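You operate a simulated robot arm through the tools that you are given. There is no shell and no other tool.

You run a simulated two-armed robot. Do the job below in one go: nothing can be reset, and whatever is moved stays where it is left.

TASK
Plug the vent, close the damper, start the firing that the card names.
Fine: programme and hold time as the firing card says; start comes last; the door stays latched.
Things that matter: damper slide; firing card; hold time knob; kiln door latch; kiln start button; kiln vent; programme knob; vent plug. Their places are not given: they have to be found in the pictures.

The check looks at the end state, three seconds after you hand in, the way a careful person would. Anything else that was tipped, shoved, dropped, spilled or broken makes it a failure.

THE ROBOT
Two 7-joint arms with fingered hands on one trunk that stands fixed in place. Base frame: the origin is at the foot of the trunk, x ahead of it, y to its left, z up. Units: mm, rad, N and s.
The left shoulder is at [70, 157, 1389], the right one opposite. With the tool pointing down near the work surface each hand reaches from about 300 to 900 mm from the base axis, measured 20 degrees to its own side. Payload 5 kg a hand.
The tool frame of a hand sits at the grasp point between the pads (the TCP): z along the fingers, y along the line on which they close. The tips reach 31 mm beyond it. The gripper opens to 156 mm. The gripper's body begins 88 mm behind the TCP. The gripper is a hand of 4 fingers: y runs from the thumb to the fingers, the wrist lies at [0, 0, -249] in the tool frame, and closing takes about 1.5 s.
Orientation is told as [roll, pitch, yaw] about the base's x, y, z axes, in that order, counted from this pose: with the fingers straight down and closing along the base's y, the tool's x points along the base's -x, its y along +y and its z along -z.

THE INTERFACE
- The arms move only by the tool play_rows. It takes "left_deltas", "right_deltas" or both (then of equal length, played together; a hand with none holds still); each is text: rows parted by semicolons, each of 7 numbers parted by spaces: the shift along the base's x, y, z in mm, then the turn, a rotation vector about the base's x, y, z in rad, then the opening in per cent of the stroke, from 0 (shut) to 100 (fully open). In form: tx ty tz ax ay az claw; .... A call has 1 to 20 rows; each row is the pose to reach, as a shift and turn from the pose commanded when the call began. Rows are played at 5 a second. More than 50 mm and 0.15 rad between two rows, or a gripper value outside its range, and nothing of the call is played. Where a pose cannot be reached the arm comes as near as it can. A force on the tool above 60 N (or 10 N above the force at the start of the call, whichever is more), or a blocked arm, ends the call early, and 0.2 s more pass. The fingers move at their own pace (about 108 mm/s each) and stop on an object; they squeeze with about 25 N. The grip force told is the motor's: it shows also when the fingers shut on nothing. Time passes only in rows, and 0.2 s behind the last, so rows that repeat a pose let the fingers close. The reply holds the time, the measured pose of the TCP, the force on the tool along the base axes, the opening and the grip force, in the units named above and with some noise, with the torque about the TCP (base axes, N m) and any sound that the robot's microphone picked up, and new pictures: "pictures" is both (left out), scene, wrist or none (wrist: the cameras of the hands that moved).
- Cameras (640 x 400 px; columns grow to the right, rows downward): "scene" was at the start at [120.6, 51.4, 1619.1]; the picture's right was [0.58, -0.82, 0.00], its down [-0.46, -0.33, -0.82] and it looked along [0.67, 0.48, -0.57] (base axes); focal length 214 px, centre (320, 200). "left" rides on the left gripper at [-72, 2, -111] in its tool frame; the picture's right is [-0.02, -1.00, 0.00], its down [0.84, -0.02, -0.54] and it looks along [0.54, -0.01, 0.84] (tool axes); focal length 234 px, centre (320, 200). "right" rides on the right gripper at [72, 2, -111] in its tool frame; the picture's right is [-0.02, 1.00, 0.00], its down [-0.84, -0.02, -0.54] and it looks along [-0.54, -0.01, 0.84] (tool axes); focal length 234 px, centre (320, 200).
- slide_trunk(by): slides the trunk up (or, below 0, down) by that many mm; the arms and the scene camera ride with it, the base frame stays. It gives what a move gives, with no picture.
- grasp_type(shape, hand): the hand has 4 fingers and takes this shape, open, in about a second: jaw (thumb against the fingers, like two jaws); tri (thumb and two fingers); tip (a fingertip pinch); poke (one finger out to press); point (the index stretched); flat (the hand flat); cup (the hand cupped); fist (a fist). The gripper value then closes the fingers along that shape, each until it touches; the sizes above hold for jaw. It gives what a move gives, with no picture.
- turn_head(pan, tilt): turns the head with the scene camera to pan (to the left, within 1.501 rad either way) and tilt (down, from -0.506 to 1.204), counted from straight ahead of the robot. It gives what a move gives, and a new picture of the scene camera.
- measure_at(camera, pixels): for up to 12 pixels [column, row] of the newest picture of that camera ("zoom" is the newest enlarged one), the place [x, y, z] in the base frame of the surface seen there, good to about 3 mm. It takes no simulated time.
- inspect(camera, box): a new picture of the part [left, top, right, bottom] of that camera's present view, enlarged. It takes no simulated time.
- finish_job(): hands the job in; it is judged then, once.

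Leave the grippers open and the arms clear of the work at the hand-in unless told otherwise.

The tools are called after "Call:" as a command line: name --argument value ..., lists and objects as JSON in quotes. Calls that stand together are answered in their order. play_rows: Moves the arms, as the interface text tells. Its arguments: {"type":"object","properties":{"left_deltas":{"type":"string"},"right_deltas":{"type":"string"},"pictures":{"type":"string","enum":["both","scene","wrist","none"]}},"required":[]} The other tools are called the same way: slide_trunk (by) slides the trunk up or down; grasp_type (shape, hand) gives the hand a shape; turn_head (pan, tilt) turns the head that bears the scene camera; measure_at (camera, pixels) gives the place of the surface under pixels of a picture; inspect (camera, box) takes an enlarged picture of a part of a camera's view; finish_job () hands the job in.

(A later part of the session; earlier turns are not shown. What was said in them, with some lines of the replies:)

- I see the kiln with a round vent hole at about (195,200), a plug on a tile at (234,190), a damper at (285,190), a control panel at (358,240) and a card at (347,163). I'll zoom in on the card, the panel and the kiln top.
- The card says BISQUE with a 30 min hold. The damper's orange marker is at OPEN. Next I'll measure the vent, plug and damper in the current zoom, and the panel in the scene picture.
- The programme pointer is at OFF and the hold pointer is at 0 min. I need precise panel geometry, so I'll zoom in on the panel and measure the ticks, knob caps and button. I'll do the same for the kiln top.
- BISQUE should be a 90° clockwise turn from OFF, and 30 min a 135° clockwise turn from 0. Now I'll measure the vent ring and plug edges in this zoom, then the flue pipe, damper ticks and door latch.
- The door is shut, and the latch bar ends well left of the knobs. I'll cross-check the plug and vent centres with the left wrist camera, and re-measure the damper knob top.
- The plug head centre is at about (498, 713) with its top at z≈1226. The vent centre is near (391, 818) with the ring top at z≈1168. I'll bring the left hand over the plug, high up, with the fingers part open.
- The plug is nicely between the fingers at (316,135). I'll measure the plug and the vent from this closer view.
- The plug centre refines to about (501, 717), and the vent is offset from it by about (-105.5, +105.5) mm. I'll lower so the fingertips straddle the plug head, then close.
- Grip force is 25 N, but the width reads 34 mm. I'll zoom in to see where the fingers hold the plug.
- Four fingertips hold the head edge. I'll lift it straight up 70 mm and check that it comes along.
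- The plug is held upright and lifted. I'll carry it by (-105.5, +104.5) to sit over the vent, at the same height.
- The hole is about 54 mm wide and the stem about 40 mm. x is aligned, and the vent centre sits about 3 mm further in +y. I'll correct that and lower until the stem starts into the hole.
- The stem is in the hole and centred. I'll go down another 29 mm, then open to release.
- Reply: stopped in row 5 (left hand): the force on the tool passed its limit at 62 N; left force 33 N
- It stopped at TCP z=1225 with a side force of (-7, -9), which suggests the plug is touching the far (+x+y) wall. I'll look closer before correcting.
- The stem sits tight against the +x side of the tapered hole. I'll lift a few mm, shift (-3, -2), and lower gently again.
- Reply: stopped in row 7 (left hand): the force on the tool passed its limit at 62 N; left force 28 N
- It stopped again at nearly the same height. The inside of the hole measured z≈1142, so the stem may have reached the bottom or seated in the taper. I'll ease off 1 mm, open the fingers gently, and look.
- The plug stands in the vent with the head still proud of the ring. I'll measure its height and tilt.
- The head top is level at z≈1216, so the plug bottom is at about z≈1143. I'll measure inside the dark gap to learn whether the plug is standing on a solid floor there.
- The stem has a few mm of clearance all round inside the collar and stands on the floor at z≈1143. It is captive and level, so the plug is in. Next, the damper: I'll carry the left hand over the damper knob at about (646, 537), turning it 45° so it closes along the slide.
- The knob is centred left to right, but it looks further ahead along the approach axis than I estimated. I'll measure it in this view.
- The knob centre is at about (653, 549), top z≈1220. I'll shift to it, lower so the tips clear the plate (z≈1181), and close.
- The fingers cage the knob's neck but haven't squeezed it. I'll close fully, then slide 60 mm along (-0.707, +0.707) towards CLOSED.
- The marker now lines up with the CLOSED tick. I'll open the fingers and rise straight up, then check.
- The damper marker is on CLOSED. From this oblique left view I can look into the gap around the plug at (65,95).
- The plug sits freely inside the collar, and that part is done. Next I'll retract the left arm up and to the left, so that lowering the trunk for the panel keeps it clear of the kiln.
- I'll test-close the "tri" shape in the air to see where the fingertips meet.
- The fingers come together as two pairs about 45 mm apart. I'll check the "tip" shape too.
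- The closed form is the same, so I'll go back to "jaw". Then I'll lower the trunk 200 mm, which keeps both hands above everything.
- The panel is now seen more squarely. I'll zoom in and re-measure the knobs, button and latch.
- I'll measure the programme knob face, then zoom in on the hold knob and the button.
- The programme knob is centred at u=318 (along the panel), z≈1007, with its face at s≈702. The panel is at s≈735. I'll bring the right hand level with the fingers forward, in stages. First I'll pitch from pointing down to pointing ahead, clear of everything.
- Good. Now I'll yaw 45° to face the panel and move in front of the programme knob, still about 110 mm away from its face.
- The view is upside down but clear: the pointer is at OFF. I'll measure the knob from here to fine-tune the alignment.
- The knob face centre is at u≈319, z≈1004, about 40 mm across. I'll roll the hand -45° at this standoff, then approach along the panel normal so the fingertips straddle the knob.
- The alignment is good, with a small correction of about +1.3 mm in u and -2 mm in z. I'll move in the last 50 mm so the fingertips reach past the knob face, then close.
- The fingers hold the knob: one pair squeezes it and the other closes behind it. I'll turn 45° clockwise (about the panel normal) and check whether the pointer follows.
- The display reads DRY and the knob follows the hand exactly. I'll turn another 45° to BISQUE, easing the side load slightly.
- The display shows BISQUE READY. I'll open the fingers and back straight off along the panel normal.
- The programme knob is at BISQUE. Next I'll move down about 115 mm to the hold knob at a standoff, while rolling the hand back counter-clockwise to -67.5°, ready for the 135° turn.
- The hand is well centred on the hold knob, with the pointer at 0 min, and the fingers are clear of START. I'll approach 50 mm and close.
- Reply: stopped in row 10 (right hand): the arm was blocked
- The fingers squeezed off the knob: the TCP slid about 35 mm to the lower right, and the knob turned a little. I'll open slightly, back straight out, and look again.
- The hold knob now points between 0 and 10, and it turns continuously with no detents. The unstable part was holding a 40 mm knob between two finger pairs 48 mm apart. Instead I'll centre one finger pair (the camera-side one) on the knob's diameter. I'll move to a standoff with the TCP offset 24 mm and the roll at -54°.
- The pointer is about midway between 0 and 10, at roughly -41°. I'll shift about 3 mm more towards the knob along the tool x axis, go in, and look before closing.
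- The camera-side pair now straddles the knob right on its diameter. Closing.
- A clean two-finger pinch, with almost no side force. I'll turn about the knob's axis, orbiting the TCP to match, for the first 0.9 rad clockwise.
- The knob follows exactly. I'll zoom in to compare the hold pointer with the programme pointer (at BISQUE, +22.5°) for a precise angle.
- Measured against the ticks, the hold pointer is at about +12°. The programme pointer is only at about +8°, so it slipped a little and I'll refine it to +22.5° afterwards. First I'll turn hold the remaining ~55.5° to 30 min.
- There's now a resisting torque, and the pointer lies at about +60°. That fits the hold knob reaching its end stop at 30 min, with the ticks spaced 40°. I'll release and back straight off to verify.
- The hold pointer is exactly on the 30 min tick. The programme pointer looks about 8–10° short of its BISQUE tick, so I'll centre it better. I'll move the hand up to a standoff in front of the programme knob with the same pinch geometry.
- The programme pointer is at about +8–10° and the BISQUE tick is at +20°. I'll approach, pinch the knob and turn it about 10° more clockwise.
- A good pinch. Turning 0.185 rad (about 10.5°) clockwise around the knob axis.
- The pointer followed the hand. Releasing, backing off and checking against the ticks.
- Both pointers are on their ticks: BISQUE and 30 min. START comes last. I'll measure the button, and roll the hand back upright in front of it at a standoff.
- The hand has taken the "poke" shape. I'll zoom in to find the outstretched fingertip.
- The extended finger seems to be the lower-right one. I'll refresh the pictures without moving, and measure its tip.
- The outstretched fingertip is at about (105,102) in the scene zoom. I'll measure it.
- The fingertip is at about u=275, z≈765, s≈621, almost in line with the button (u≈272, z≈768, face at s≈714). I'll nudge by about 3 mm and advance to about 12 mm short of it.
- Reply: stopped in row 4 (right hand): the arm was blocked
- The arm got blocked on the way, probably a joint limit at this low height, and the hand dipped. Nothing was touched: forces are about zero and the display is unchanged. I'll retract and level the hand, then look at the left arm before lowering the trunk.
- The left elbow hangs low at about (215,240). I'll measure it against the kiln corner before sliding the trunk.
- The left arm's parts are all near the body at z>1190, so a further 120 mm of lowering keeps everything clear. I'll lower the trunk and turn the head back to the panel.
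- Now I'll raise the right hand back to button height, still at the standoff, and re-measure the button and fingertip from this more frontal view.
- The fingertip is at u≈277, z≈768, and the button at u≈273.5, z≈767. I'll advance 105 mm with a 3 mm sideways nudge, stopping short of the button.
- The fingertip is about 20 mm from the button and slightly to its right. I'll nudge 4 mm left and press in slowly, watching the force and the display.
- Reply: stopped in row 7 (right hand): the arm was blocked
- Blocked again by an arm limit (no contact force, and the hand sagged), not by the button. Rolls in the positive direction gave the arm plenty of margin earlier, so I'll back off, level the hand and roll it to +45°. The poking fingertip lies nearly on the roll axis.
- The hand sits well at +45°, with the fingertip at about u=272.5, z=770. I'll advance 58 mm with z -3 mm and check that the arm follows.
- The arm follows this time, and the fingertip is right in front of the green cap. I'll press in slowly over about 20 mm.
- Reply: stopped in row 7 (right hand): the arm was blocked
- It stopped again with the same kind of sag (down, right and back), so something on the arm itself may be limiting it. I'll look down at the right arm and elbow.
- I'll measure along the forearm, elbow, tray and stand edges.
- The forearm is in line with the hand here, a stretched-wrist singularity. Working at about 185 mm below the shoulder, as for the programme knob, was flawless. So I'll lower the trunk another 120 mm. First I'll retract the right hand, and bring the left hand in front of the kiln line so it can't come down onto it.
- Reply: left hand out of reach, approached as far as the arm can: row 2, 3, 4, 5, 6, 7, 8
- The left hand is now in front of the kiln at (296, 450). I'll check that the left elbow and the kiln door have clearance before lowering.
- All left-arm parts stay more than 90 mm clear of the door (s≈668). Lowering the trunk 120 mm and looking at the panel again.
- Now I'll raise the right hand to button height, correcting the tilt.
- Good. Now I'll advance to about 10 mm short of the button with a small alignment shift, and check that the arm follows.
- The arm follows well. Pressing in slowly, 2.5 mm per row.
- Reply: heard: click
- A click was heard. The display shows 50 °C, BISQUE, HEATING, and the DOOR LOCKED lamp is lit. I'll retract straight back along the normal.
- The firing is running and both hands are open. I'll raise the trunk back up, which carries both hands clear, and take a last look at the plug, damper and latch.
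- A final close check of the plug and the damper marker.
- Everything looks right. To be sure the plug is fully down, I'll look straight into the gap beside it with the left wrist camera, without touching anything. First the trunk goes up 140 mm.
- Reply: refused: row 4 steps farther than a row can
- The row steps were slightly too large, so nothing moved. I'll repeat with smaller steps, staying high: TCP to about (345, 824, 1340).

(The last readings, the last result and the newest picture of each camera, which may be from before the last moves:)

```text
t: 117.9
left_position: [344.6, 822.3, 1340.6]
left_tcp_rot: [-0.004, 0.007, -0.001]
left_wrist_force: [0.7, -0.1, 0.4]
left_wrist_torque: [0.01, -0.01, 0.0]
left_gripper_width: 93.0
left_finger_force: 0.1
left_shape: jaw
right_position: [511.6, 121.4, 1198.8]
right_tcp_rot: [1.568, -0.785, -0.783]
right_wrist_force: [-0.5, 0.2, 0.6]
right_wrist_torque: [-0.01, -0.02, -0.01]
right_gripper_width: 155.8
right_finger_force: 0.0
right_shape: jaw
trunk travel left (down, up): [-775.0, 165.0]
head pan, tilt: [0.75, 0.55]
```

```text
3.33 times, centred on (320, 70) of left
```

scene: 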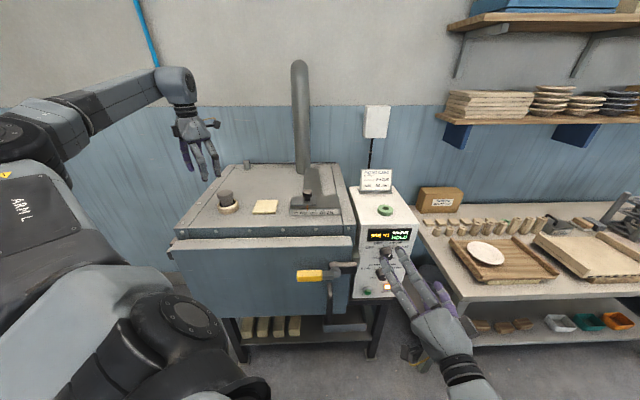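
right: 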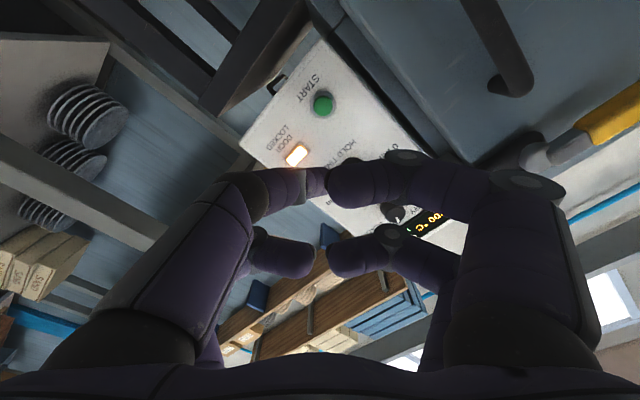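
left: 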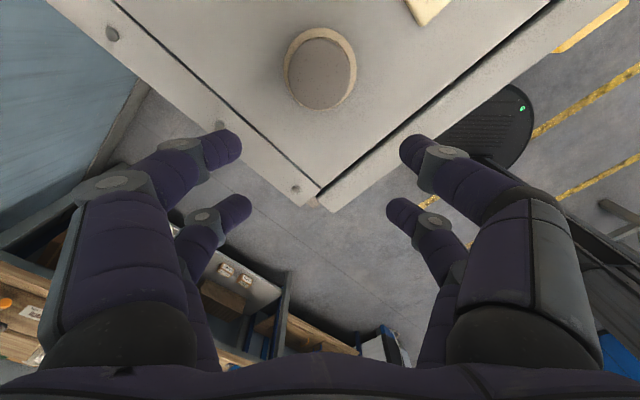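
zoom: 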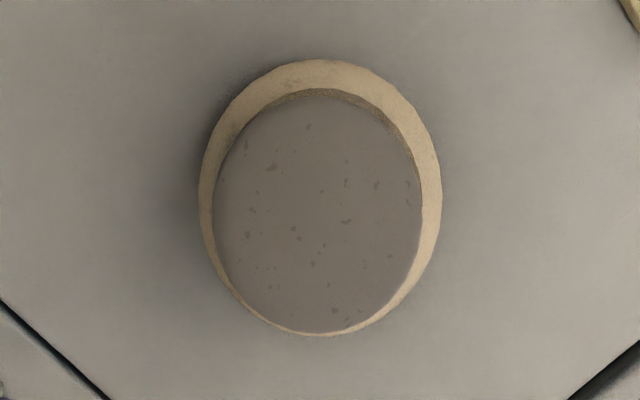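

The head (about 62 mm) fully covers the vent opening from above. An earlier measurement of the empty hole gave a floor at z≈1142, right where the plug's base now rests, so it is fully in. I'll retract the left arm clear and move the right hand back from the panel.

Call:
play_rows --left_deltas "0 0 30 0 0 0 80; 0 -10 65 0 0 0 100; 0 -25 100 0 0 0 100; -5 -50 130 0 0 0 100; -10 -80 160 0 0 0 100; -15 -110 185 0 0 0 100; -20 -145 200 0 0 0 100; -25 -180 210 0 0 0 100; -30 -215 220 0 0 0 100; -35 -250 230 0 0 0 100; -40 -285 235 0 0 0 100; -40 -285 235 0 0 0 100" --right_deltas "-10 -10 0 0 0 0 100; -20 -20 0 0 0 0 100; -30 -30 0 0 0 0 100; -40 -40 0 0 0 0 100; -50 -60 0 0 0 0 100; -60 -80 0 0 0 0 100; -60 -100 0 0 0 0 100; -60 -120 0 0 0 0 100; -60 -140 0 0 0 0 100; -60 -150 0 0 0 0 100; -60 -150 0 0 0 0 100; -60 -150 0 0 0 0 100" --pictures "scene"

Call:
inspect --camera "scene" --box '[160, 150, 460, 320]'

```text
t: 120.5
left_position: [304.7, 539.9, 1575.9]
left_tcp_rot: [-0.004, 0.008, -0.002]
left_wrist_force: [-1.3, -0.9, 0.1]
left_wrist_torque: [0.04, 0.01, 0.03]
left_gripper_width: 155.8
left_finger_force: 0.1
left_shape: jaw
right_position: [449.9, -27.6, 1198.3]
right_tcp_rot: [1.568, -0.782, -0.783]
right_wrist_force: [-0.2, 0.2, 0.3]
right_wrist_torque: [0.01, 0.01, -0.03]
right_gripper_width: 156.1
right_finger_force: 0.0
right_shape: jaw
trunk travel left (down, up): [-775.0, 165.0]
head pan, tilt: [0.75, 0.55]
```

scene: 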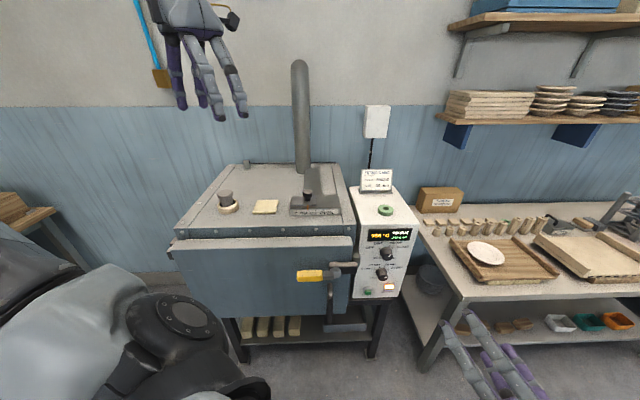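

```text
2.13 times, centred on (310, 235) of scene
```

zoom: 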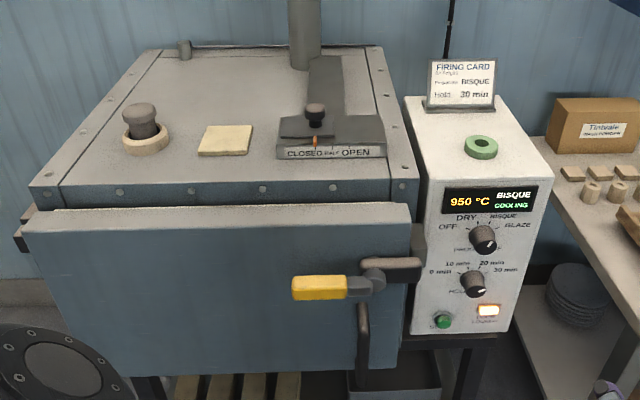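

The vent is plugged, the damper is closed and the door is latched with its lock lamp lit. The BISQUE 30 min firing was started last. The display now shows its cooling phase, both grippers are open and the arms are clear. Handing in.

Call:
finish_job

```text
The job is handed in.
```

I set everything up as the card says and started the firing last. The job is handed in, but I haven't seen the check's result.

| Item | State at hand-in |
|---|---|
| Vent plug | Level in the vent collar, head covering the opening |
| Damper | Closed, with the marker on the CLOSED tick |
| Programme | BISQUE, as on the card |
| Hold time | 30 min, as on the card |
| Start | Pressed last; I heard a click and the display went to HEATING |
| Door | Latched, with the DOOR LOCKED lamp lit |
| Arms | Both grippers open, arms clear of the kiln |

- **Plug height:** the head stands about 28 mm above the collar. The plug stopped there under about 60 N of push. The hole floor had measured at that same depth, so I took it as fully in. I could not see under the head to confirm.
- **Knobs:** the first turn of the programme knob stopped about 10° short of the BISQUE tick, so I corrected it. My first grip on the hold knob slipped off, and I re-gripped it and set it to 30 min.
- **Button:** it took four tries to press START, because the arm hit its own reach limits. The display stayed at READY until the press that clicked.
- **Firing progress:** at hand-in the display read 950 °C, BISQUE, COOLING, so the simulated firing had already gone past heating.
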